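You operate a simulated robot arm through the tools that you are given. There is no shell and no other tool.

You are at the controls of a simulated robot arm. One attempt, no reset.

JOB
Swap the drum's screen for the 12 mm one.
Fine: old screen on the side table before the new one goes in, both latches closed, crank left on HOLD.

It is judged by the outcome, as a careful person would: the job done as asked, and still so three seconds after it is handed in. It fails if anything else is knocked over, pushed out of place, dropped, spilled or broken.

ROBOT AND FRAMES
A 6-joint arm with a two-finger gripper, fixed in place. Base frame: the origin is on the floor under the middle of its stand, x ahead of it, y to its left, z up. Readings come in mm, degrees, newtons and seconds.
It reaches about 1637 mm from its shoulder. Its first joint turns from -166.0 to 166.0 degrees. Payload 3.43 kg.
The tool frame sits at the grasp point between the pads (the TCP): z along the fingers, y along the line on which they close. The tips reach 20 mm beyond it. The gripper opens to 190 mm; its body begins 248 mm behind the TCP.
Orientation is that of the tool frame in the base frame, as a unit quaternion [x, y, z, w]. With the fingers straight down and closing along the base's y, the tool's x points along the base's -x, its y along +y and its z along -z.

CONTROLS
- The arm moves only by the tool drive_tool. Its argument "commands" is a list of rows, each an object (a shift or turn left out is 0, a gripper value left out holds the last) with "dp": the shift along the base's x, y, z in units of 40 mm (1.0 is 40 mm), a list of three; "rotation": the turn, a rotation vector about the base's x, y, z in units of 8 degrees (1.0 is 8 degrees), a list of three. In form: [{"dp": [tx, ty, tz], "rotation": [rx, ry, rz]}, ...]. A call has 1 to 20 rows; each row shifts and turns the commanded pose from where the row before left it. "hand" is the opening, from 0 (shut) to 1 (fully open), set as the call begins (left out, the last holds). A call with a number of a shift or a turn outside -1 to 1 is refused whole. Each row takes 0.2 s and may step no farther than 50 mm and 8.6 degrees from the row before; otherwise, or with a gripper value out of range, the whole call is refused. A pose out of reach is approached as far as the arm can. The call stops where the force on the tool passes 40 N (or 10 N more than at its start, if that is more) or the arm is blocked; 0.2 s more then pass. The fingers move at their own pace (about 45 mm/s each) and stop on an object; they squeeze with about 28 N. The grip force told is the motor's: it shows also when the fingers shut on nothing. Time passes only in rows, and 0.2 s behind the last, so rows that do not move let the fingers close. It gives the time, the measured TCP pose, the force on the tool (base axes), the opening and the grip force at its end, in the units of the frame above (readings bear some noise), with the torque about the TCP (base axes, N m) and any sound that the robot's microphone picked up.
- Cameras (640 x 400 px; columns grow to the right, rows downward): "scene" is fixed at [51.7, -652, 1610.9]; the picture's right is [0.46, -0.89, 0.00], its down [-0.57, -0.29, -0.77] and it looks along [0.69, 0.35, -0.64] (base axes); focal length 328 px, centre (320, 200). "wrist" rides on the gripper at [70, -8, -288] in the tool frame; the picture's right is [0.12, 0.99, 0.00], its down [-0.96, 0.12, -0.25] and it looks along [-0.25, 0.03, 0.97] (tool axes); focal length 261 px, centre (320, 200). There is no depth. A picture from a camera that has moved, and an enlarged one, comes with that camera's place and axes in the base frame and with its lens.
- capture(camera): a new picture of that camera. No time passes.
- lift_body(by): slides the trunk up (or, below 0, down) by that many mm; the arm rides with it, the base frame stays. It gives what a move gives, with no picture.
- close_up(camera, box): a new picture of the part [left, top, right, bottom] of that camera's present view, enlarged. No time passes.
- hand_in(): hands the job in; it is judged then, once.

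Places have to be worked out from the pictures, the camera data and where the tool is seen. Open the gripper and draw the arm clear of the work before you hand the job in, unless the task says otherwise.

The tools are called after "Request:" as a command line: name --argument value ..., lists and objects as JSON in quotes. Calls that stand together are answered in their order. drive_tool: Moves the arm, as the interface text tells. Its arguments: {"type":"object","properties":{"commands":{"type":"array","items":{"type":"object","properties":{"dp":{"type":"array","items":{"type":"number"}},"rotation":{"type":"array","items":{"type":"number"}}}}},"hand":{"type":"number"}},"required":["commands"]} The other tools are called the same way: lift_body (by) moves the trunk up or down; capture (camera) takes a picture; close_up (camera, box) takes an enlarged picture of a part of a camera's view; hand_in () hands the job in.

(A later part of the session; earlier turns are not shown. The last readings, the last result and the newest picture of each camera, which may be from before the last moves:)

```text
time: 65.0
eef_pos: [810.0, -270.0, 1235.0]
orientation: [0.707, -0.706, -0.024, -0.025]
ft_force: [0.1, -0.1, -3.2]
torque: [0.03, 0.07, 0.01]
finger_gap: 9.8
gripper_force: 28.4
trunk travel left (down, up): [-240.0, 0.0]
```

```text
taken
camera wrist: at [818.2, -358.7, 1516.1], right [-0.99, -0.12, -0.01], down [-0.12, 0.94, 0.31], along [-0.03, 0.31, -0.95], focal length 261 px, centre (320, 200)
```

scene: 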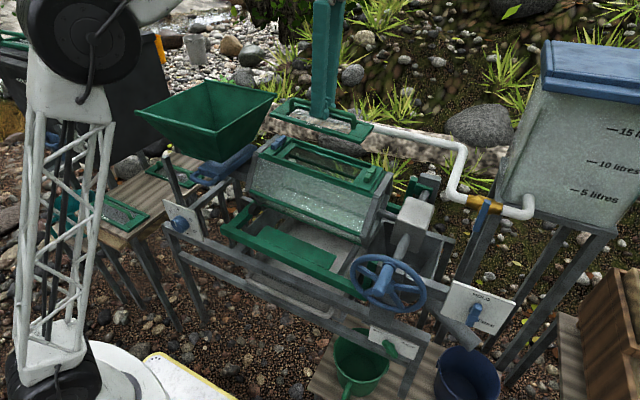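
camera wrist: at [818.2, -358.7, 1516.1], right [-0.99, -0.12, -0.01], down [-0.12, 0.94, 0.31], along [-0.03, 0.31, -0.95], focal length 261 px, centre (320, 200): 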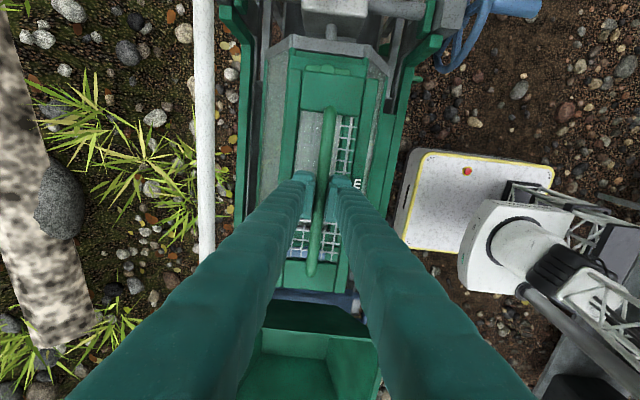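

Above the drum at (810, -270, 1235). I shift x by +7 mm to the seat line and come down to ~40 mm above the seat.

Request:
drive_tool --commands '[{"dp": [0.178, 0, -0.3]}, {"dp": [0, 0, -0.7]}, {"dp": [0, 0, -0.8]}, {"dp": [0, 0, -0.7]}, {}, {}]'

Request:
capture --camera "wrist"

Request:
close_up --camera "scene" --box '[230, 110, 410, 230]'

Request:
close_up --camera "wrist" --box '[240, 30, 400, 300]'

```text
time: 66.4
eef_pos: [813.6, -269.0, 1137.1]
orientation: [0.707, -0.706, -0.023, -0.024]
ft_force: [0.5, 0.1, -2.2]
torque: [-0.04, -0.02, 0.04]
finger_gap: 9.4
gripper_force: 27.7
trunk travel left (down, up): [-240.0, 0.0]
```

```text
taken
camera wrist: at [822.7, -358.0, 1418.2], right [-0.99, -0.12, -0.01], down [-0.12, 0.94, 0.31], along [-0.03, 0.31, -0.95], focal length 261 px, centre (320, 200)
```

wrist: 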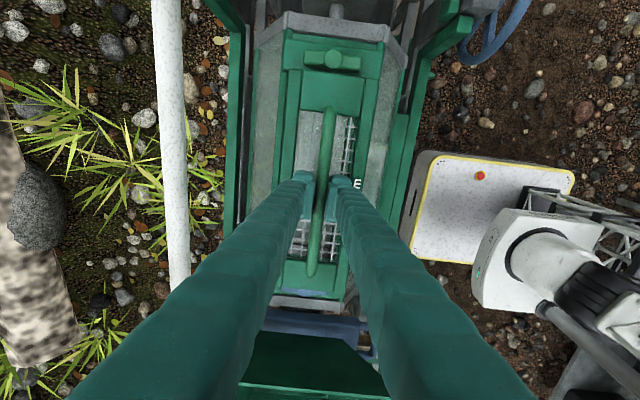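

```text
3.33 times, centred on (320, 170) of scene
camera zoom: at [51.7, -652.0, 1610.9], right [0.46, -0.89, 0.0], down [-0.57, -0.29, -0.77], along [0.69, 0.35, -0.64], focal length 1095 px, centre (320, 300)
```

zoom: 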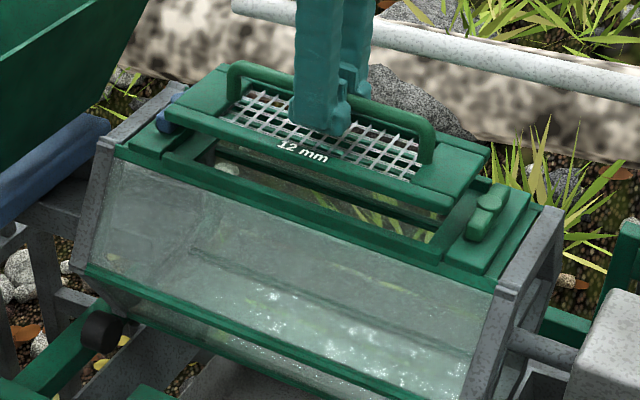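

```text
1.48 times, centred on (320, 165) of wrist
camera zoom: at [822.7, -358.0, 1418.2], right [-0.99, -0.12, -0.01], down [-0.12, 0.94, 0.31], along [-0.03, 0.31, -0.95], focal length 386 px, centre (320, 252)
```

zoom: 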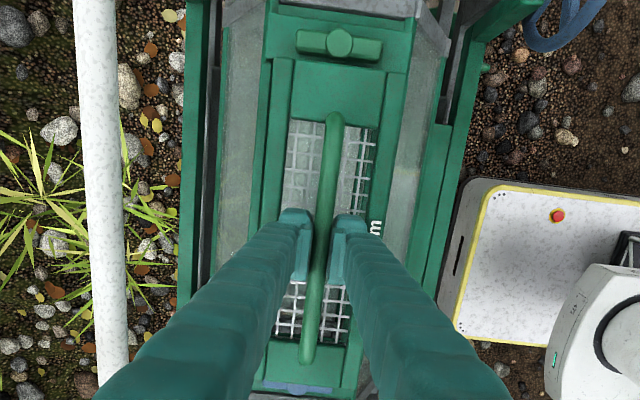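

Tracking the commanded steps, I'm within a millimetre of the seat line, 43 mm above it along the normal. I descend along the normal in small steps, watching the force.

Request:
drive_tool --commands '[{"dp": [0, 0.017, -0.25]}, {"dp": [0, 0.017, -0.25]}, {"dp": [0, 0.01, -0.15]}, {}]'

Request:
close_up --camera "scene" --box '[240, 120, 400, 220]'

Request:
close_up --camera "wrist" --box '[220, 60, 420, 200]'

```text
time: 67.4
eef_pos: [815.6, -268.6, 1112.1]
orientation: [0.707, -0.706, -0.023, -0.024]
ft_force: [0.1, 0.4, -4.0]
torque: [0.0, -0.01, 0.0]
finger_gap: 9.4
gripper_force: 27.8
trunk travel left (down, up): [-240.0, 0.0]
```

```text
4.00 times, centred on (320, 170) of scene
camera zoom: at [51.7, -652.0, 1610.9], right [0.46, -0.89, 0.0], down [-0.57, -0.29, -0.77], along [0.69, 0.35, -0.64], focal length 1314 px, centre (320, 320)
```

zoom: 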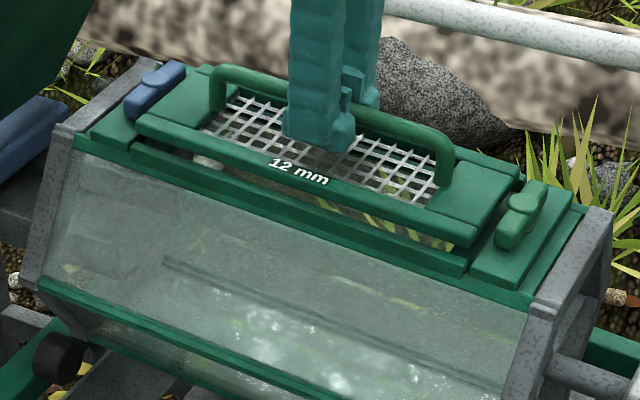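

```text
2.86 times, centred on (320, 130) of wrist
camera zoom: at [823.3, -356.9, 1392.2], right [-0.99, -0.12, -0.01], down [-0.12, 0.94, 0.31], along [-0.03, 0.31, -0.95], focal length 745 px, centre (320, 400)
```

zoom: 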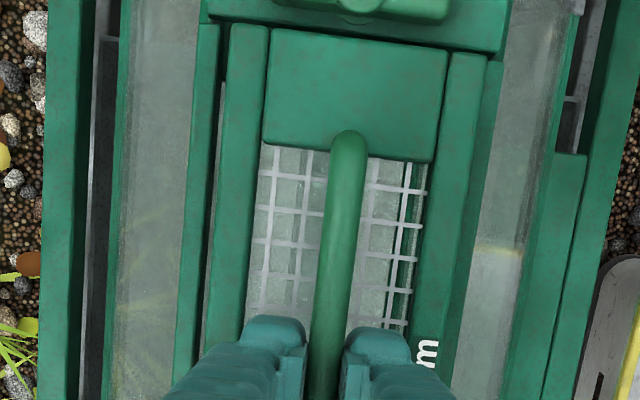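

Aligned between the rails, about 16 mm above seat. I continue down in smaller steps.

Request:
drive_tool --commands '[{"dp": [0, 0.01, -0.15]}, {"dp": [0, 0.006, -0.1]}, {}]'

Request:
close_up --camera "scene" --box '[240, 120, 400, 220]'

Request:
close_up --camera "wrist" --box '[220, 60, 420, 200]'

```text
time: 68.2
eef_pos: [815.9, -267.5, 1102.3]
orientation: [0.707, -0.706, -0.023, -0.025]
ft_force: [0.9, -1.2, 0.8]
torque: [-0.09, 0.11, 0.05]
finger_gap: 9.7
gripper_force: 27.3
trunk travel left (down, up): [-240.0, 0.0]
```

```text
4.00 times, centred on (320, 170) of scene
camera zoom: at [51.7, -652.0, 1610.9], right [0.46, -0.89, 0.0], down [-0.57, -0.29, -0.77], along [0.69, 0.35, -0.64], focal length 1314 px, centre (320, 320)
```

zoom: 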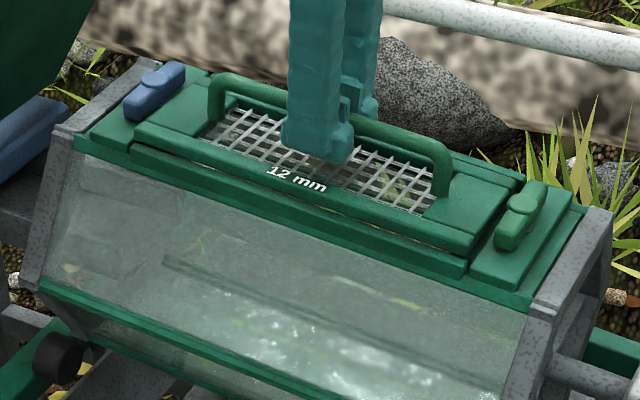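

```text
2.86 times, centred on (320, 130) of wrist
camera zoom: at [823.5, -355.7, 1383.3], right [-0.99, -0.12, -0.01], down [-0.12, 0.94, 0.31], along [-0.03, 0.31, -0.95], focal length 745 px, centre (320, 400)
```

zoom: 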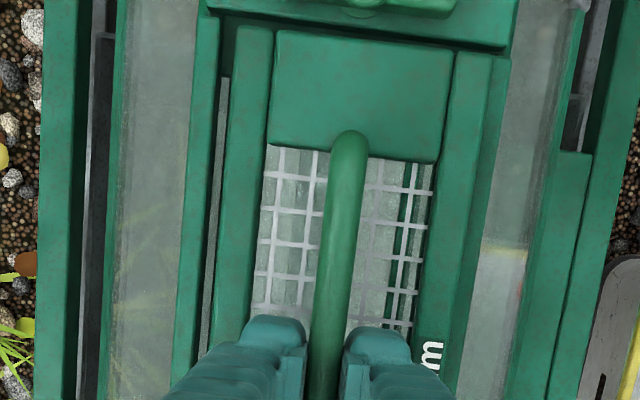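

A light contact (≈4 N) appears on the -x side; the view shows the -x gap nearly closed. I lift 2 mm, shift +1.3 mm in x and try again gently.

Request:
drive_tool --commands '[{"dp": [0, -0.003, 0.05]}, {"dp": [0.033, 0, 0]}, {}]'

Request:
drive_tool --commands '[{"dp": [0, 0.003, -0.05]}, {"dp": [0, 0.003, -0.05]}, {}]'

Request:
close_up --camera "wrist" --box '[220, 60, 420, 200]'

Request:
close_up --camera "scene" --box '[240, 120, 400, 220]'

```text
time: 69.0
eef_pos: [816.5, -267.2, 1104.7]
orientation: [0.708, -0.706, -0.023, -0.024]
ft_force: [-0.3, 0.4, -2.8]
torque: [-0.03, -0.04, 0.01]
finger_gap: 9.5
gripper_force: 28.2
trunk travel left (down, up): [-240.0, 0.0]
```

```text
time: 69.8
eef_pos: [816.7, -266.5, 1101.0]
orientation: [-0.707, 0.707, 0.023, 0.025]
ft_force: [1.9, -0.7, 0.6]
torque: [-0.12, 0.12, 0.09]
finger_gap: 9.5
gripper_force: 27.9
trunk travel left (down, up): [-240.0, 0.0]
```

```text
2.86 times, centred on (320, 130) of wrist
camera zoom: at [824.8, -356.0, 1381.3], right [-0.99, -0.12, -0.01], down [-0.12, 0.94, 0.31], along [-0.03, 0.31, -0.95], focal length 745 px, centre (320, 400)
```

zoom: 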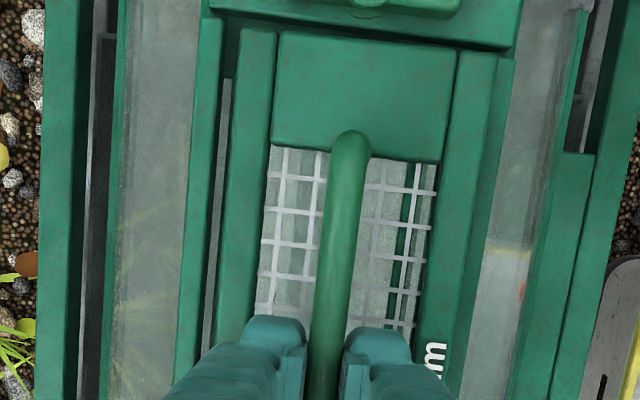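

```text
4.00 times, centred on (320, 170) of scene
camera zoom: at [51.7, -652.0, 1610.9], right [0.46, -0.89, 0.0], down [-0.57, -0.29, -0.77], along [0.69, 0.35, -0.64], focal length 1314 px, centre (320, 320)
```

zoom: 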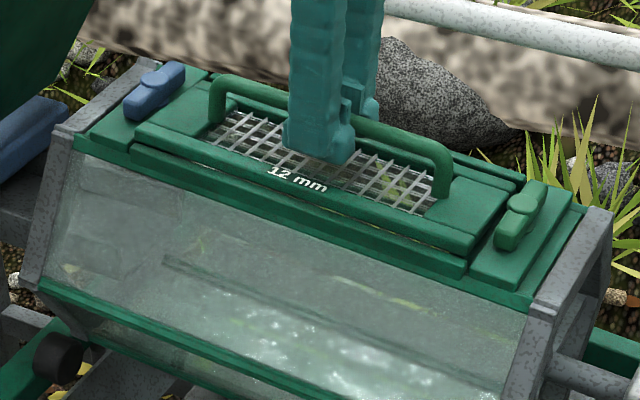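

The screen rolled slightly in the grip as its -x edge touches the -x rail, so it needs to go further +x. I raise 8 mm and inspect the gaps on both sides closely.

Request:
drive_tool --commands '[{"dp": [0, -0.013, 0.2]}, {}]'

Request:
close_up --camera "wrist" --box '[270, 60, 390, 140]'

Request:
close_up --camera "scene" --box '[300, 160, 390, 220]'

Request:
close_up --camera "scene" --box '[255, 130, 330, 180]'

```text
time: 70.4
eef_pos: [816.0, -267.6, 1109.3]
orientation: [0.707, -0.706, -0.023, -0.024]
ft_force: [0.1, -1.0, -3.4]
torque: [-0.02, 0.01, 0.01]
finger_gap: 9.4
gripper_force: 28.6
trunk travel left (down, up): [-240.0, 0.0]
```

```text
5.00 times, centred on (330, 100) of wrist
camera zoom: at [824.9, -356.2, 1389.1], right [-0.99, -0.12, -0.01], down [-0.12, 0.94, 0.31], along [-0.03, 0.31, -0.95], focal length 1303 px, centre (270, 700)
```

zoom: 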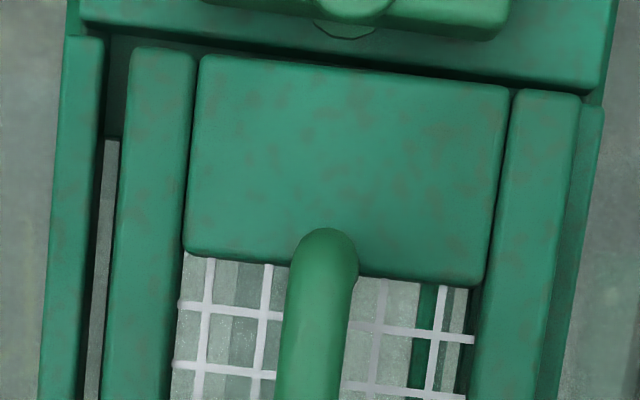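

```text
6.67 times, centred on (345, 190) of scene
camera zoom: at [51.7, -652.0, 1610.9], right [0.46, -0.89, 0.0], down [-0.57, -0.29, -0.77], along [0.69, 0.35, -0.64], focal length 2189 px, centre (153, 267)
```

zoom: 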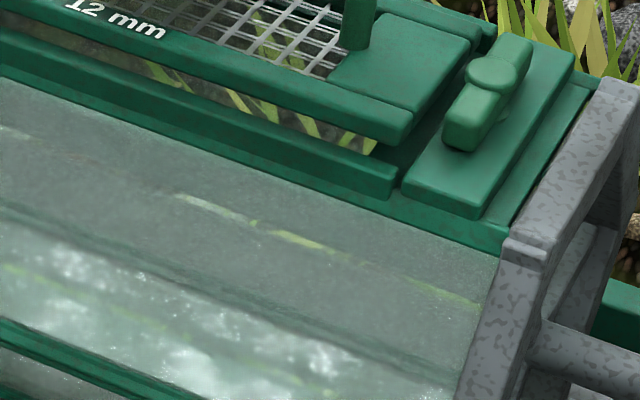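

```text
8.00 times, centred on (292, 155) of scene
camera zoom: at [51.7, -652.0, 1610.9], right [0.46, -0.89, 0.0], down [-0.57, -0.29, -0.77], along [0.69, 0.35, -0.64], focal length 2627 px, centre (540, 560)
```

zoom: 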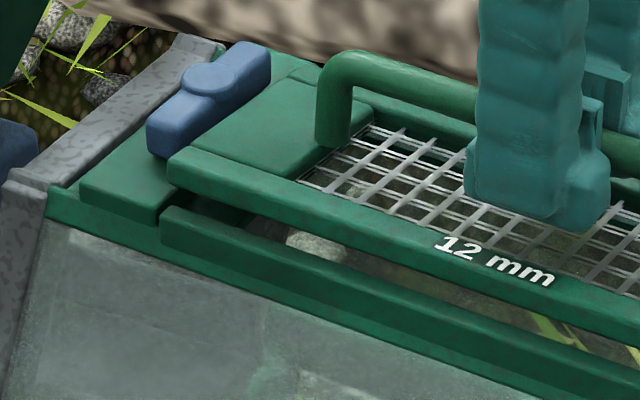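

The view and torque both say the screen sits too far to -x relative to the rails. I shift +2.6 mm in x and lower again gently.

Request:
drive_tool --commands '[{"dp": [0.065, 0, 0]}, {"dp": [0, 0.007, -0.1]}, {"dp": [0, 0.005, -0.08]}, {}]'

Request:
close_up --camera "wrist" --box '[270, 60, 390, 140]'

```text
time: 71.4
eef_pos: [820.1, -266.8, 1100.2]
orientation: [0.707, -0.706, -0.023, -0.023]
ft_force: [0.4, -1.6, -2.4]
torque: [0.0, 0.05, -0.04]
finger_gap: 9.0
gripper_force: 28.2
trunk travel left (down, up): [-240.0, 0.0]
```

```text
5.00 times, centred on (330, 100) of wrist
camera zoom: at [828.4, -355.5, 1381.7], right [-0.99, -0.12, -0.01], down [-0.12, 0.94, 0.31], along [-0.03, 0.31, -0.95], focal length 1303 px, centre (270, 700)
```

zoom: 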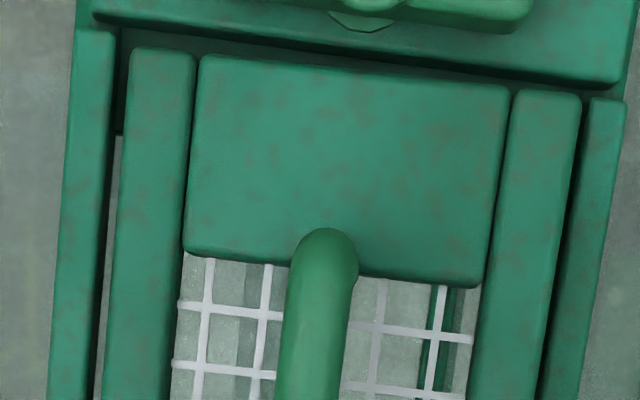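

Now both side gaps are equal and there's no contact. Continuing down to the seat in 2 mm steps.

Request:
drive_tool --commands '[{"dp": [0, 0.003, -0.05]}, {"dp": [0, 0.003, -0.05]}, {}]'

Request:
close_up --camera "wrist" --box '[270, 60, 390, 140]'

Request:
close_up --camera "scene" --box '[240, 120, 400, 220]'

```text
time: 72.2
eef_pos: [820.6, -266.2, 1096.5]
orientation: [0.707, -0.706, -0.023, -0.025]
ft_force: [0.2, 0.0, -1.0]
torque: [-0.16, -0.13, 0.0]
finger_gap: 9.3
gripper_force: 28.3
trunk travel left (down, up): [-240.0, 0.0]
```

```text
5.00 times, centred on (330, 100) of wrist
camera zoom: at [828.5, -355.4, 1378.0], right [-0.99, -0.12, -0.01], down [-0.12, 0.94, 0.31], along [-0.03, 0.31, -0.95], focal length 1303 px, centre (270, 700)
```

zoom: 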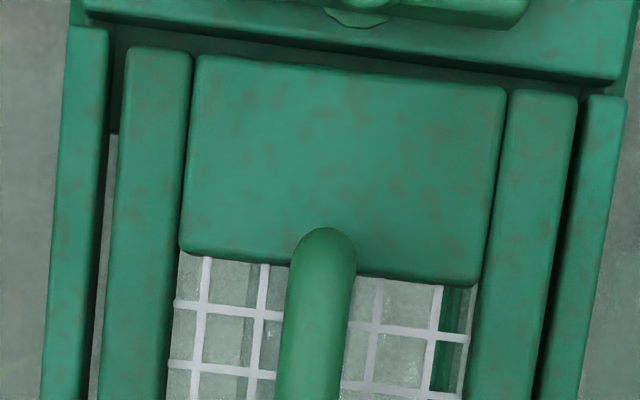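

```text
4.00 times, centred on (320, 170) of scene
camera zoom: at [51.7, -652.0, 1610.9], right [0.46, -0.89, 0.0], down [-0.57, -0.29, -0.77], along [0.69, 0.35, -0.64], focal length 1314 px, centre (320, 320)
```

zoom: 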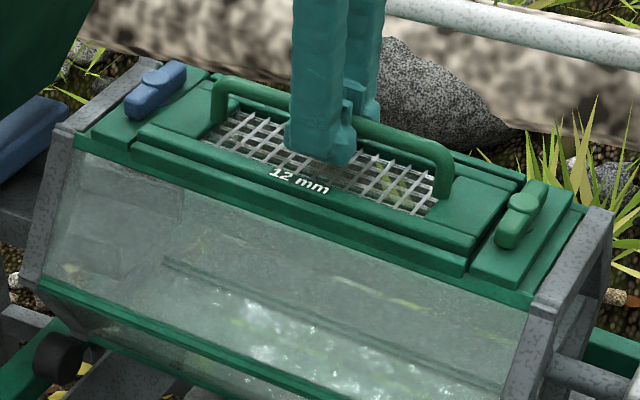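

Contact starts on the +x ledge (the low side of the slight roll), so it's reaching the seat. I press down 2 mm more to let it level out.

Request:
drive_tool --commands '[{"dp": [0, 0.002, -0.03]}, {"dp": [0, 0.002, -0.03]}, {}]'

Request:
close_up --camera "wrist" --box '[270, 60, 390, 140]'

Request:
close_up --camera "scene" --box '[300, 160, 390, 220]'

Request:
close_up --camera "scene" --box '[255, 130, 330, 180]'

```text
time: 73.0
eef_pos: [821.6, -266.1, 1094.1]
orientation: [0.707, -0.706, -0.022, -0.025]
ft_force: [-0.1, -0.1, -1.8]
torque: [-0.11, -0.08, -0.05]
finger_gap: 9.1
gripper_force: 28.2
trunk travel left (down, up): [-240.0, 0.0]
```

```text
5.00 times, centred on (330, 100) of wrist
camera zoom: at [828.7, -355.0, 1375.4], right [-0.99, -0.12, -0.01], down [-0.12, 0.94, 0.31], along [-0.03, 0.31, -0.95], focal length 1303 px, centre (270, 700)
```

zoom: 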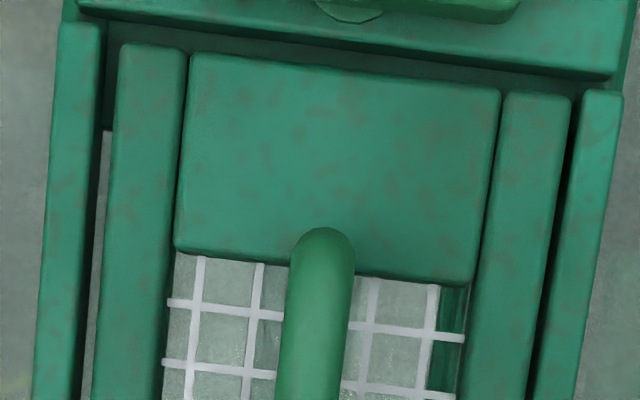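

```text
6.67 times, centred on (345, 190) of scene
camera zoom: at [51.7, -652.0, 1610.9], right [0.46, -0.89, 0.0], down [-0.57, -0.29, -0.77], along [0.69, 0.35, -0.64], focal length 2189 px, centre (153, 267)
```

zoom: 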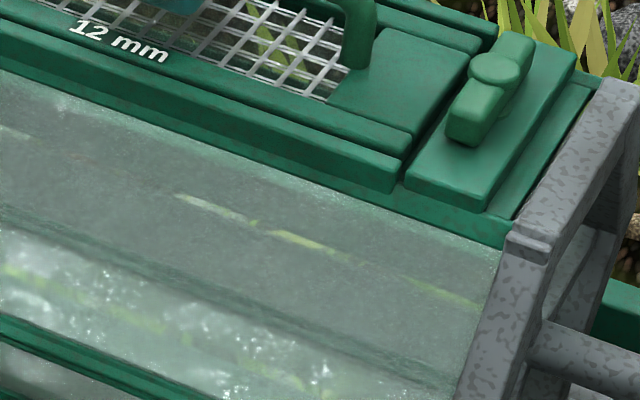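

```text
8.00 times, centred on (292, 155) of scene
camera zoom: at [51.7, -652.0, 1610.9], right [0.46, -0.89, 0.0], down [-0.57, -0.29, -0.77], along [0.69, 0.35, -0.64], focal length 2627 px, centre (540, 560)
```

zoom: 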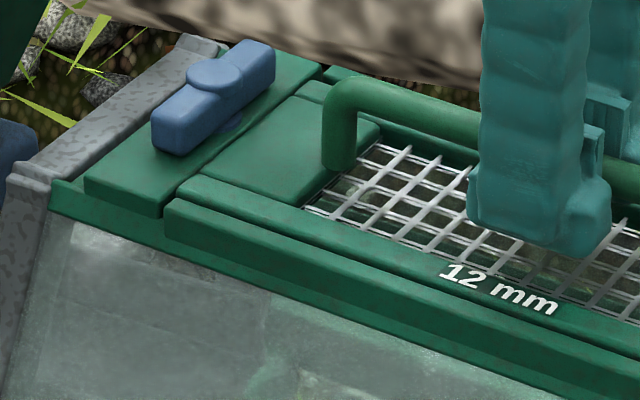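

Nearly level now. I lower a little more until there is a firm seat reaction.

Request:
drive_tool --commands '[{"dp": [0, 0.002, -0.03]}, {"dp": [0, 0.002, -0.03]}, {}]'

Request:
close_up --camera "wrist" --box '[270, 60, 390, 140]'

```text
time: 73.8
eef_pos: [821.1, -265.7, 1093.2]
orientation: [0.707, -0.706, -0.022, -0.025]
ft_force: [1.3, -1.3, 5.5]
torque: [-0.01, -0.01, -0.06]
finger_gap: 9.4
gripper_force: 27.4
trunk travel left (down, up): [-240.0, 0.0]
```

```text
5.00 times, centred on (330, 100) of wrist
camera zoom: at [828.1, -354.7, 1374.5], right [-0.99, -0.12, -0.01], down [-0.12, 0.94, 0.31], along [-0.03, 0.31, -0.95], focal length 1303 px, centre (270, 700)
```

zoom: 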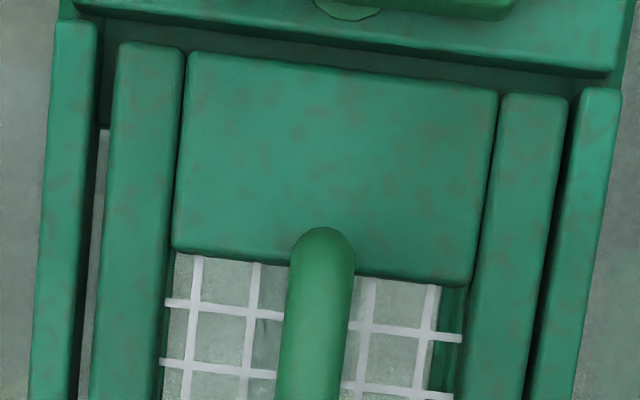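

Balanced seat reaction (no net torque): the 12 mm screen is in. I release it.

Request:
drive_tool --commands '[{"dp": [0, 0, 0.02]}, {}, {}, {}]' --hand 0.25

Request:
close_up --camera "scene" --box '[240, 120, 400, 220]'

Request:
close_up --camera "wrist" --box '[220, 60, 420, 200]'

```text
time: 74.8
eef_pos: [820.1, -265.6, 1092.2]
orientation: [0.708, -0.706, -0.022, -0.024]
ft_force: [-0.2, -0.1, 0.9]
torque: [-0.04, 0.01, 0.0]
finger_gap: 47.5
gripper_force: 0.1
trunk travel left (down, up): [-240.0, 0.0]
```

```text
4.00 times, centred on (320, 170) of scene
camera zoom: at [51.7, -652.0, 1610.9], right [0.46, -0.89, 0.0], down [-0.57, -0.29, -0.77], along [0.69, 0.35, -0.64], focal length 1314 px, centre (320, 320)
```

zoom: 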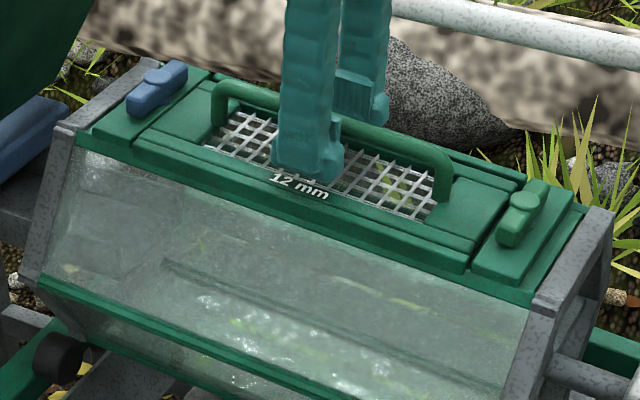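

```text
2.86 times, centred on (320, 130) of wrist
camera zoom: at [828.2, -354.9, 1374.3], right [-0.99, -0.12, -0.01], down [-0.12, 0.94, 0.31], along [-0.03, 0.31, -0.95], focal length 745 px, centre (320, 400)
```

zoom: 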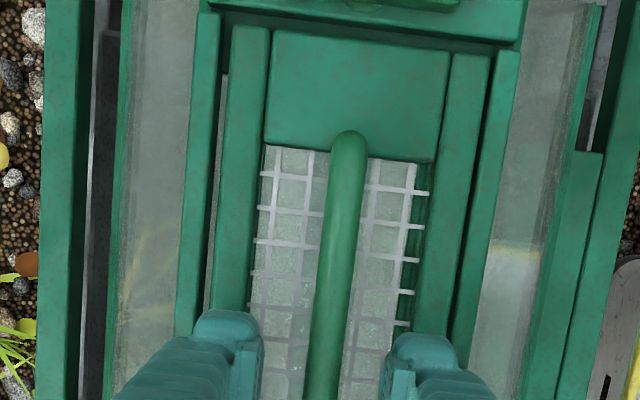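

The 12 mm screen is seated like the old one. I lift off, turn the fingers to close along y, and move over the open blue latch.

Request:
drive_tool --commands '[{"dp": [0, 0, 0.6]}, {"dp": [0, 0, 0.8]}, {"dp": [0, 0, 0.8]}, {"dp": [0, 0.33, 0], "rotation": [0, 0.062, -0.935]}, {"dp": [0, 0.33, 0], "rotation": [0, 0.062, -0.935]}, {"dp": [0, 0.33, 0], "rotation": [0, 0.062, -0.935]}, {"dp": [0, 0.33, 0], "rotation": [0, 0.062, -0.935]}, {"dp": [0, 0.33, 0], "rotation": [0, 0.062, -0.935]}, {"dp": [0, 0.33, 0], "rotation": [0, 0.062, -0.935]}, {"dp": [0, 0.33, 0], "rotation": [0, 0.062, -0.935]}, {"dp": [0, 0.33, 0], "rotation": [0, 0.062, -0.935]}, {"dp": [0, 0.33, 0], "rotation": [0, 0.062, -0.935]}, {"dp": [0, 0.33, 0], "rotation": [0, 0.062, -0.935]}, {"dp": [0, 0.33, 0], "rotation": [0, 0.062, -0.935]}, {"dp": [-0.03, 0.33, 0], "rotation": [0, 0.062, -0.935]}, {}]' --hand 0.25

Request:
close_up --camera "wrist" --box '[240, 120, 400, 220]'

Request:
close_up --camera "scene" --box '[230, 90, 410, 230]'

```text
time: 78.2
eef_pos: [818.0, -107.0, 1180.8]
orientation: [-0.001, 0.999, 0.032, 0.0]
ft_force: [-0.1, -0.3, -0.1]
torque: [-0.01, -0.02, 0.03]
finger_gap: 47.6
gripper_force: 0.1
trunk travel left (down, up): [-240.0, 0.0]
```

```text
4.00 times, centred on (320, 170) of wrist
camera zoom: at [748.3, -133.2, 1465.7], right [-0.12, 0.99, 0.06], down [0.96, 0.1, 0.25], along [0.25, 0.09, -0.96], focal length 1043 px, centre (320, 320)
```

zoom: 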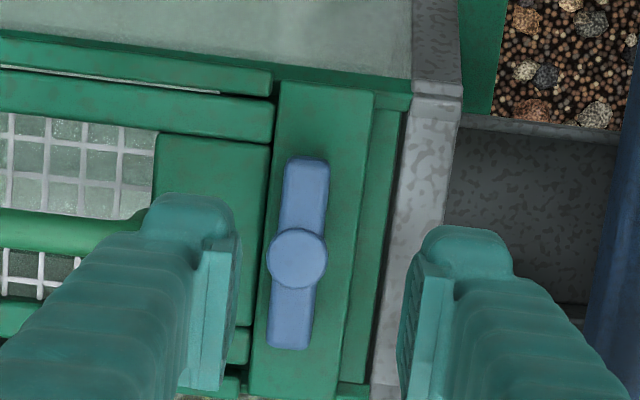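

```text
2.86 times, centred on (320, 160) of scene
camera zoom: at [51.7, -652.0, 1610.9], right [0.46, -0.89, 0.0], down [-0.57, -0.29, -0.77], along [0.69, 0.35, -0.64], focal length 938 px, centre (320, 314)
```

zoom: 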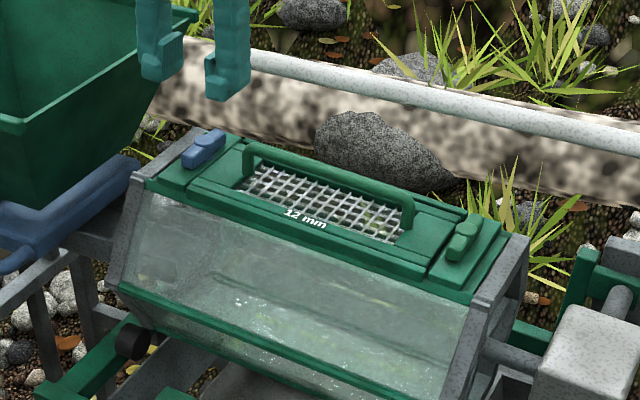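

The new screen sits flush. The blue latch pivot is near (819.6, -109). I narrow the gap to 36 mm and descend to ~25 mm above working height.

Request:
drive_tool --commands '[{"dp": [0.04, -0.05, 0]}, {"dp": [0, 0, -0.75]}, {"dp": [0, 0, -0.75]}, {}]' --hand 0.19

Request:
close_up --camera "wrist" --box '[240, 120, 400, 220]'

Request:
close_up --camera "scene" --box '[240, 90, 330, 160]'

```text
time: 79.2
eef_pos: [822.8, -109.1, 1120.7]
orientation: [-0.002, 0.999, 0.032, 0.0]
ft_force: [-0.9, -0.5, 0.2]
torque: [0.01, 0.0, -0.04]
finger_gap: 36.1
gripper_force: 0.1
trunk travel left (down, up): [-240.0, 0.0]
```

```text
4.00 times, centred on (320, 170) of wrist
camera zoom: at [752.0, -136.0, 1406.2], right [-0.12, 0.99, 0.06], down [0.96, 0.1, 0.25], along [0.25, 0.09, -0.96], focal length 1043 px, centre (320, 320)
```

zoom: 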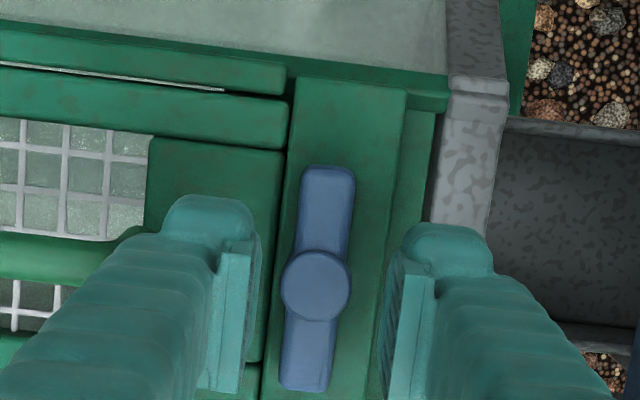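

```text
5.71 times, centred on (285, 125) of scene
camera zoom: at [51.7, -652.0, 1610.9], right [0.46, -0.89, 0.0], down [-0.57, -0.29, -0.77], along [0.69, 0.35, -0.64], focal length 1876 px, centre (520, 629)
```

zoom: 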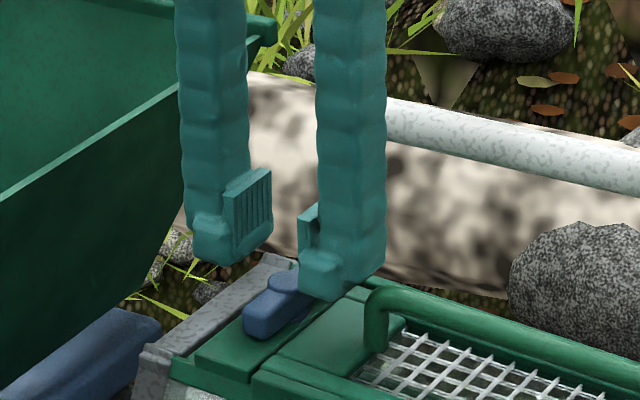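

Centred over the bar. Lowering 25 mm to straddle the open blue latch.

Request:
drive_tool --commands '[{"dp": [0, 0, -0.4]}, {"dp": [0, 0, -0.22]}, {}]'

Request:
close_up --camera "wrist" --box '[240, 120, 400, 220]'

Request:
close_up --camera "scene" --box '[250, 110, 320, 160]'

```text
time: 80.0
eef_pos: [821.6, -108.9, 1096.1]
orientation: [-0.001, 0.999, 0.033, 0.0]
ft_force: [-0.6, 0.2, -0.9]
torque: [-0.02, 0.04, 0.02]
finger_gap: 36.1
gripper_force: 0.1
trunk travel left (down, up): [-240.0, 0.0]
```

```text
4.00 times, centred on (320, 170) of wrist
camera zoom: at [750.5, -135.5, 1381.4], right [-0.12, 0.99, 0.06], down [0.96, 0.1, 0.25], along [0.25, 0.09, -0.96], focal length 1043 px, centre (320, 320)
```

zoom: 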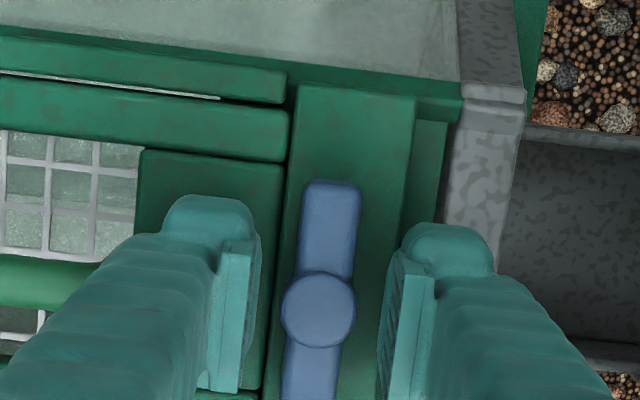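

```text
8.00 times, centred on (285, 135) of scene
camera zoom: at [51.7, -652.0, 1610.9], right [0.46, -0.89, 0.0], down [-0.57, -0.29, -0.77], along [0.69, 0.35, -0.64], focal length 2627 px, centre (600, 720)
```

zoom: 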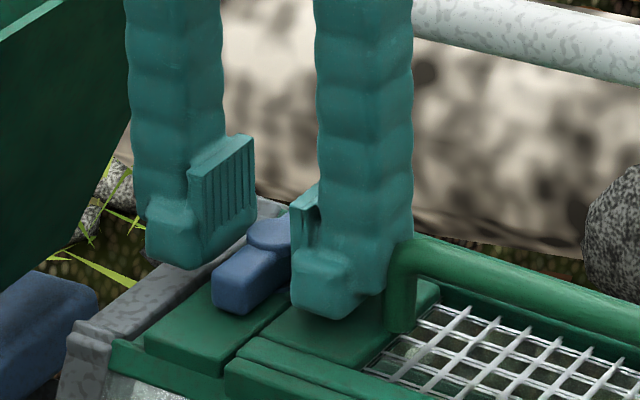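

Straddling well. I narrow to ~27 mm and turn counter-clockwise to close the latch, first ~47°.

Request:
drive_tool --commands '[{}, {"rotation": [0, -0.066, 0.98]}, {"rotation": [0, -0.066, 0.98]}, {"rotation": [0, -0.066, 0.98]}, {"rotation": [0, -0.066, 0.98]}, {"rotation": [0, -0.066, 0.98]}, {"rotation": [0, -0.066, 0.98]}, {}]' --hand 0.14

Request:
close_up --camera "wrist" --box '[240, 120, 400, 220]'

Request:
close_up --camera "scene" --box '[250, 110, 320, 160]'

```text
time: 81.8
eef_pos: [821.2, -109.2, 1097.2]
orientation: [-0.402, 0.915, 0.03, 0.014]
ft_force: [0.9, 0.3, 0.7]
torque: [0.0, -0.01, 0.0]
finger_gap: 26.8
gripper_force: 0.3
trunk travel left (down, up): [-240.0, 0.0]
```

```text
4.00 times, centred on (320, 170) of wrist
camera zoom: at [779.0, -184.9, 1378.4], right [-0.81, 0.58, 0.04], down [0.57, 0.77, 0.3], along [0.15, 0.26, -0.95], focal length 1043 px, centre (320, 320)
```

zoom: 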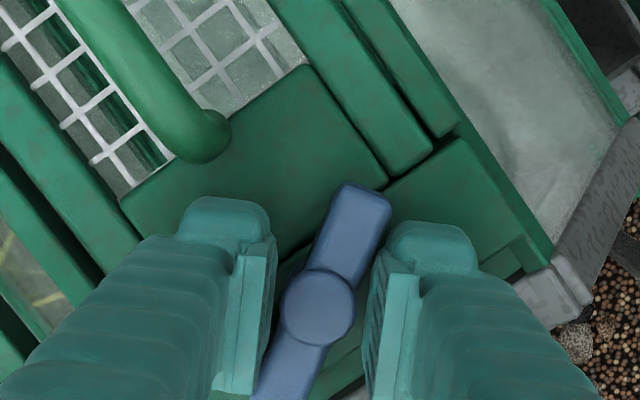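

```text
8.00 times, centred on (285, 135) of scene
camera zoom: at [51.7, -652.0, 1610.9], right [0.46, -0.89, 0.0], down [-0.57, -0.29, -0.77], along [0.69, 0.35, -0.64], focal length 2627 px, centre (600, 720)
```

zoom: 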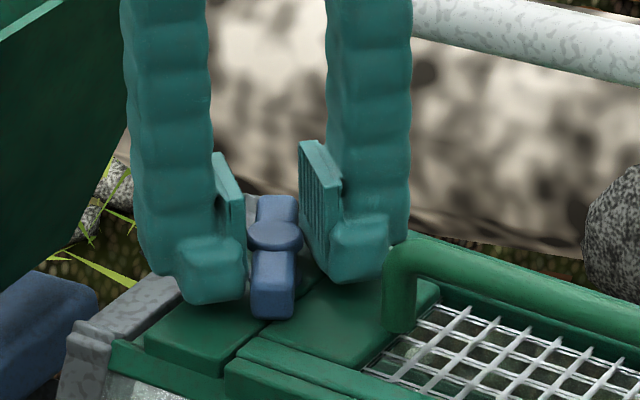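

The latch follows with some lag. I turn on to yaw 90°, then squeeze to align the bar with the pads.

Request:
drive_tool --commands '[{"rotation": [0, -0.066, 0.98]}, {"rotation": [0, -0.066, 0.98]}, {"rotation": [0, -0.066, 0.98]}, {"rotation": [0, -0.066, 0.98]}, {"rotation": [0, -0.066, 0.98]}, {"rotation": [0, -0.03, 0.43]}, {}]'

Request:
close_up --camera "wrist" --box '[240, 120, 400, 220]'

```text
time: 83.4
eef_pos: [822.4, -109.2, 1096.7]
orientation: [0.707, -0.706, -0.023, -0.025]
ft_force: [0.0, 0.0, -0.7]
torque: [0.01, -0.01, 0.0]
finger_gap: 26.8
gripper_force: 0.0
trunk travel left (down, up): [-240.0, 0.0]
```

```text
4.00 times, centred on (320, 170) of wrist
camera zoom: at [828.9, -198.9, 1377.2], right [-0.99, -0.12, -0.01], down [-0.12, 0.94, 0.31], along [-0.03, 0.31, -0.95], focal length 1043 px, centre (320, 320)
```

zoom: 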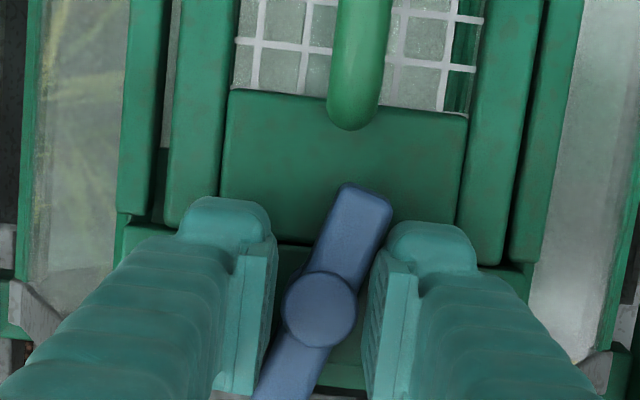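

The bar lags about 14° behind the pads. I squeeze gently to swing it into line.

Request:
drive_tool --commands '[{}, {}, {}]' --hand 0.05

Request:
close_up --camera "wrist" --box '[240, 120, 400, 220]'

Request:
close_up --camera "scene" --box '[250, 110, 320, 160]'

```text
time: 84.2
eef_pos: [820.7, -109.3, 1096.2]
orientation: [0.707, -0.707, -0.023, -0.026]
ft_force: [0.6, 1.4, -1.2]
torque: [0.02, 0.06, 0.0]
finger_gap: 16.5
gripper_force: 45.3
trunk travel left (down, up): [-240.0, 0.0]
```

```text
4.00 times, centred on (320, 170) of wrist
camera zoom: at [828.9, -198.9, 1377.1], right [-0.99, -0.12, -0.01], down [-0.12, 0.94, 0.31], along [-0.03, 0.31, -0.95], focal length 1043 px, centre (320, 320)
```

zoom: 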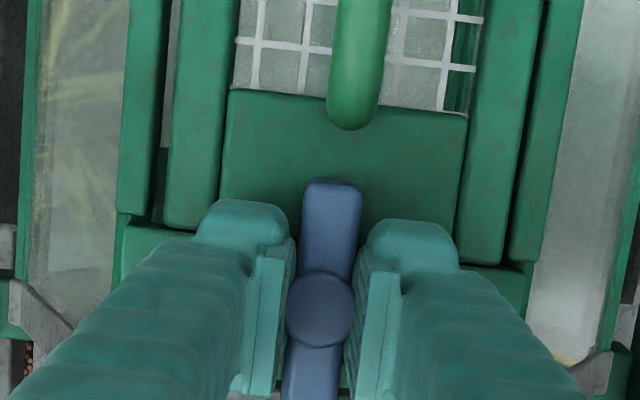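

```text
8.00 times, centred on (285, 135) of scene
camera zoom: at [51.7, -652.0, 1610.9], right [0.46, -0.89, 0.0], down [-0.57, -0.29, -0.77], along [0.69, 0.35, -0.64], focal length 2627 px, centre (600, 720)
```

zoom: 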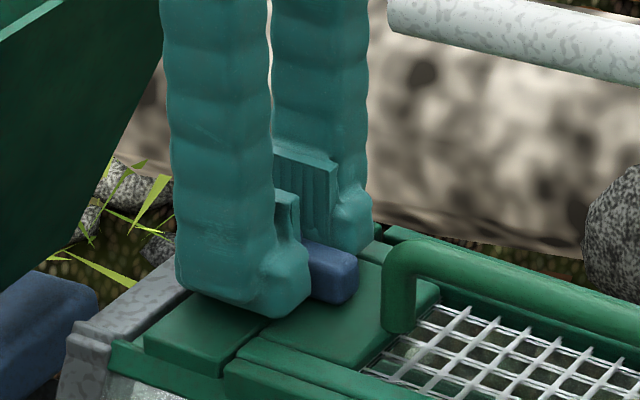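

The pads now grip the bar itself (16.5 mm), aligned with the closed direction. I release and lift to check.

Request:
drive_tool --commands '[{}, {}, {"dp": [0, 0, 0.7]}, {"dp": [0, 0, 0.7]}, {}]' --hand 0.2

Request:
close_up --camera "wrist" --box '[240, 120, 400, 220]'

Request:
close_up --camera "scene" --box '[250, 110, 320, 160]'

```text
time: 85.4
eef_pos: [820.9, -109.6, 1151.7]
orientation: [0.707, -0.707, -0.023, -0.025]
ft_force: [0.3, 0.0, -0.2]
torque: [-0.03, -0.03, 0.02]
finger_gap: 38.0
gripper_force: 0.1
trunk travel left (down, up): [-240.0, 0.0]
```

```text
4.00 times, centred on (320, 170) of wrist
camera zoom: at [828.5, -198.6, 1432.9], right [-0.99, -0.12, -0.01], down [-0.12, 0.94, 0.31], along [-0.03, 0.31, -0.95], focal length 1043 px, centre (320, 320)
```

zoom: 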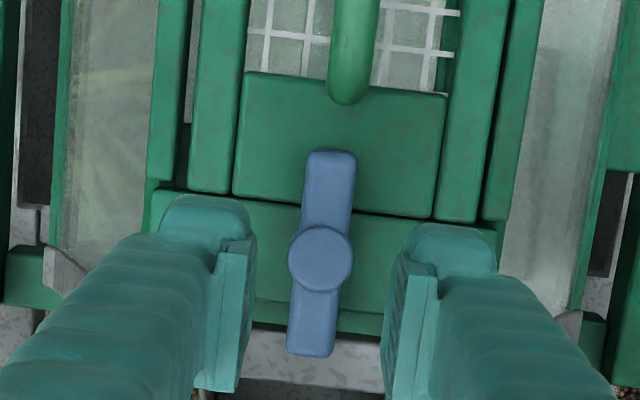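

```text
8.00 times, centred on (285, 135) of scene
camera zoom: at [51.7, -652.0, 1610.9], right [0.46, -0.89, 0.0], down [-0.57, -0.29, -0.77], along [0.69, 0.35, -0.64], focal length 2627 px, centre (600, 720)
```

zoom: 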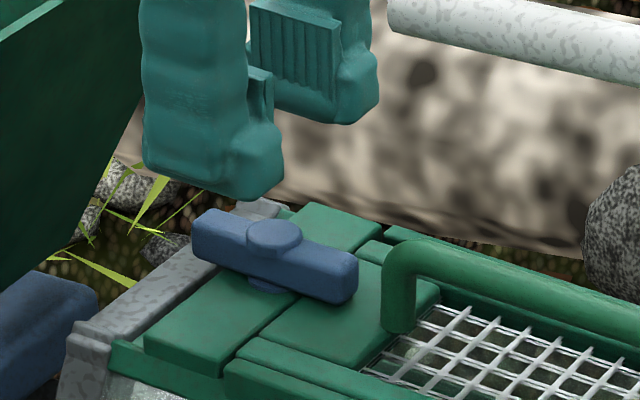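

The blue latch is closed exactly as it was originally. Now to the green latch: rise, travel to y≈-422, turning the fingers to close along y.

Request:
drive_tool --commands '[{"dp": [0, 0, 0.7]}, {"dp": [0, -0.652, 0], "rotation": [0, 0.062, -0.935]}, {"dp": [0, -0.652, 0], "rotation": [0, 0.062, -0.935]}, {"dp": [0, -0.652, 0], "rotation": [0, 0.062, -0.935]}, {"dp": [0, -0.652, 0], "rotation": [0, 0.062, -0.935]}, {"dp": [0, -0.652, 0], "rotation": [0, 0.062, -0.935]}, {"dp": [0, -0.652, 0], "rotation": [0, 0.062, -0.935]}, {"dp": [0, -0.652, 0], "rotation": [0, 0.062, -0.935]}, {"dp": [0, -0.652, 0], "rotation": [0, 0.062, -0.935]}, {"dp": [0, -0.652, 0], "rotation": [0, 0.062, -0.935]}, {"dp": [0, -0.652, 0], "rotation": [0, 0.062, -0.935]}, {"dp": [0, -0.652, 0], "rotation": [0, 0.062, -0.935]}, {"dp": [-0.06, -0.652, 0], "rotation": [0, 0.062, -0.935]}, {"dp": [0, 0, -0.8]}, {}]' --hand 0.19

Request:
close_up --camera "wrist" --box '[240, 120, 400, 220]'

Request:
capture --camera "scene"

```text
time: 88.6
eef_pos: [819.0, -422.9, 1142.8]
orientation: [0.0, 0.999, 0.032, 0.0]
ft_force: [0.6, -0.5, 0.5]
torque: [-0.02, 0.0, 0.0]
finger_gap: 36.4
gripper_force: 0.0
trunk travel left (down, up): [-240.0, 0.0]
```

```text
4.00 times, centred on (320, 170) of wrist
camera zoom: at [747.3, -448.5, 1428.8], right [-0.12, 0.99, 0.06], down [0.96, 0.1, 0.26], along [0.25, 0.09, -0.96], focal length 1043 px, centre (320, 320)
```

zoom: 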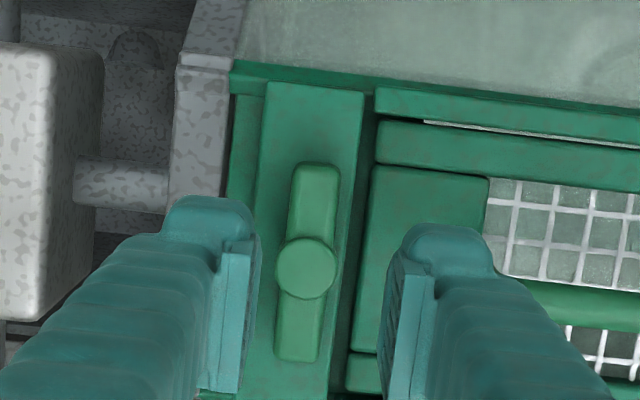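

```text
taken
```

scene: 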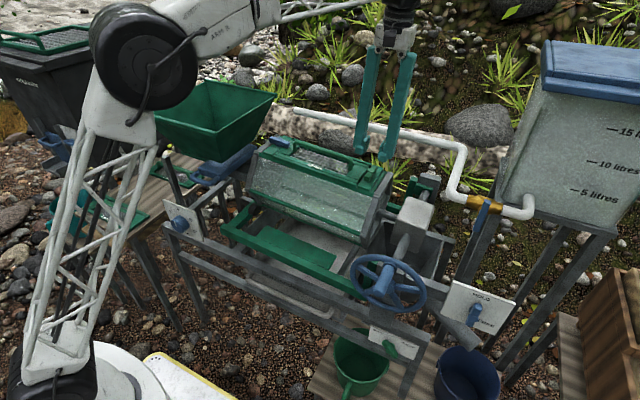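

Well centred in y. I descend to ~25 mm above working height and check again.

Request:
drive_tool --commands '[{"dp": [0.02, 0, -0.6]}, {"dp": [0, 0, -0.5]}, {}]'

Request:
close_up --camera "wrist" --box '[240, 120, 400, 220]'

Request:
close_up --camera "scene" --box '[335, 130, 415, 200]'

```text
time: 89.4
eef_pos: [816.0, -422.6, 1101.9]
orientation: [-0.001, 0.999, 0.032, 0.001]
ft_force: [-0.1, 0.2, 0.2]
torque: [0.01, -0.01, 0.0]
finger_gap: 36.2
gripper_force: 0.0
trunk travel left (down, up): [-240.0, 0.0]
```

```text
4.00 times, centred on (320, 170) of wrist
camera zoom: at [746.3, -448.4, 1387.3], right [-0.12, 0.99, 0.06], down [0.96, 0.1, 0.26], along [0.25, 0.09, -0.96], focal length 1043 px, centre (320, 320)
```

zoom: 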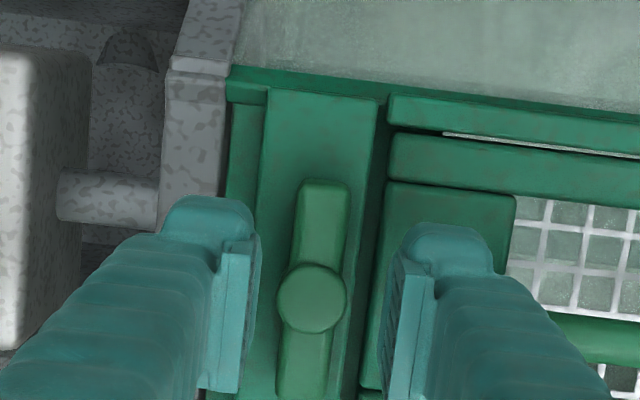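

```text
5.71 times, centred on (375, 165) of scene
camera zoom: at [51.7, -652.0, 1610.9], right [0.46, -0.89, 0.0], down [-0.57, -0.29, -0.77], along [0.69, 0.35, -0.64], focal length 1876 px, centre (6, 400)
```

zoom: 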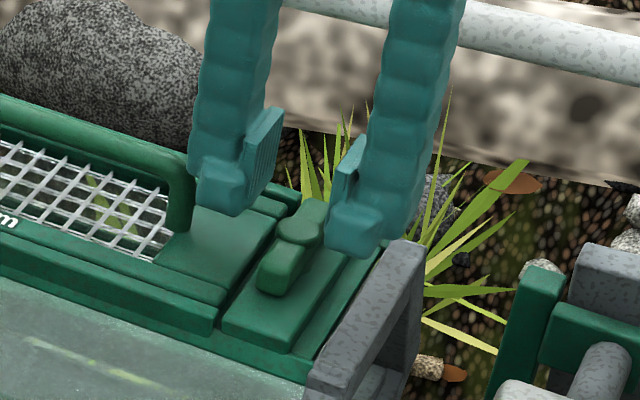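

Shift +3 mm in x to centre on the boss, and lower 25 mm to straddle.

Request:
drive_tool --commands '[{"dp": [0.075, 0, -0.35]}, {"dp": [0, 0, -0.25]}, {}]'

Request:
close_up --camera "wrist" --box '[240, 120, 400, 220]'

Request:
close_up --camera "scene" --box '[335, 130, 415, 200]'

```text
time: 90.2
eef_pos: [820.7, -422.4, 1080.4]
orientation: [-0.001, 0.999, 0.032, 0.001]
ft_force: [0.0, -0.2, 0.4]
torque: [0.0, -0.02, -0.01]
finger_gap: 35.9
gripper_force: 0.1
trunk travel left (down, up): [-240.0, 0.0]
```

```text
4.00 times, centred on (320, 170) of wrist
camera zoom: at [749.8, -449.8, 1365.3], right [-0.12, 0.99, 0.06], down [0.96, 0.1, 0.26], along [0.25, 0.09, -0.96], focal length 1043 px, centre (320, 320)
```

zoom: 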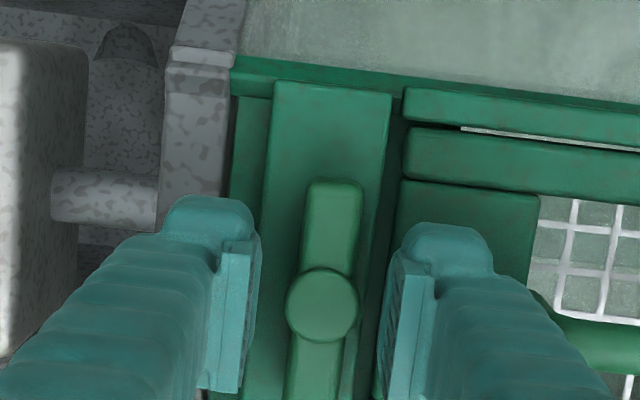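

```text
5.71 times, centred on (375, 165) of scene
camera zoom: at [51.7, -652.0, 1610.9], right [0.46, -0.89, 0.0], down [-0.57, -0.29, -0.77], along [0.69, 0.35, -0.64], focal length 1876 px, centre (6, 400)
```

zoom: 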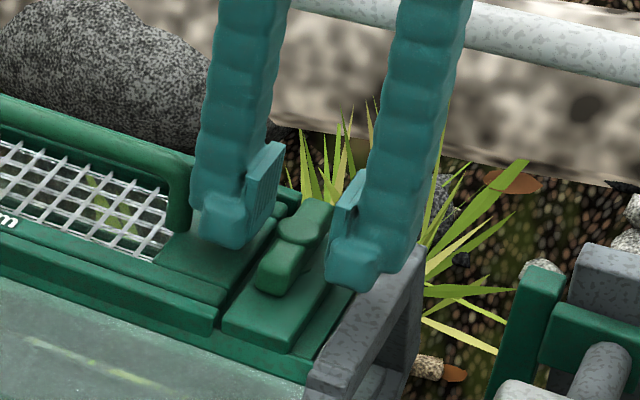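

Centred; I lower 4 mm more, narrow to 27 mm, and turn counter-clockwise ~94° to close the green latch.

Request:
drive_tool --commands '[{"dp": [0, 0, -0.1]}, {}, {}]' --hand 0.14

Request:
drive_tool --commands '[{"rotation": [0, -0.066, 0.98]}, {"rotation": [0, -0.066, 0.98]}, {"rotation": [0, -0.066, 0.98]}, {"rotation": [0, -0.066, 0.98]}, {"rotation": [0, -0.066, 0.98]}, {"rotation": [0, -0.066, 0.98]}, {}]'

Request:
close_up --camera "wrist" --box '[240, 120, 400, 220]'

```text
time: 91.0
eef_pos: [820.6, -423.2, 1076.7]
orientation: [0.0, 0.999, 0.032, 0.001]
ft_force: [0.1, 0.2, -0.1]
torque: [0.0, 0.02, -0.02]
finger_gap: 26.5
gripper_force: 0.1
trunk travel left (down, up): [-240.0, 0.0]
```

```text
time: 92.6
eef_pos: [822.3, -422.4, 1076.1]
orientation: [-0.401, 0.916, 0.03, 0.015]
ft_force: [-1.1, 1.5, 0.2]
torque: [-0.03, 0.04, -0.04]
finger_gap: 27.8
gripper_force: 0.7
trunk travel left (down, up): [-240.0, 0.0]
```

```text
4.00 times, centred on (320, 170) of wrist
camera zoom: at [779.6, -498.2, 1357.3], right [-0.81, 0.58, 0.04], down [0.57, 0.77, 0.3], along [0.15, 0.26, -0.95], focal length 1043 px, centre (320, 320)
```

zoom: 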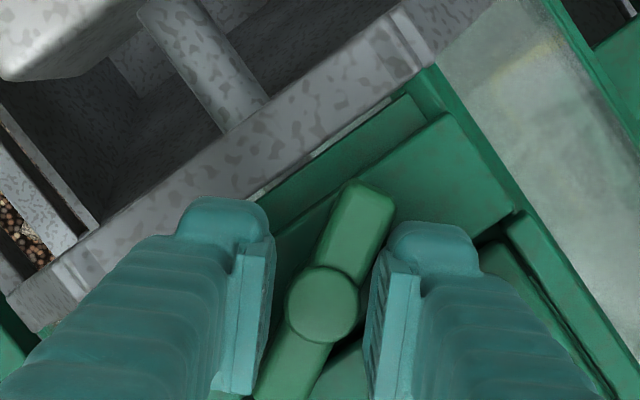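

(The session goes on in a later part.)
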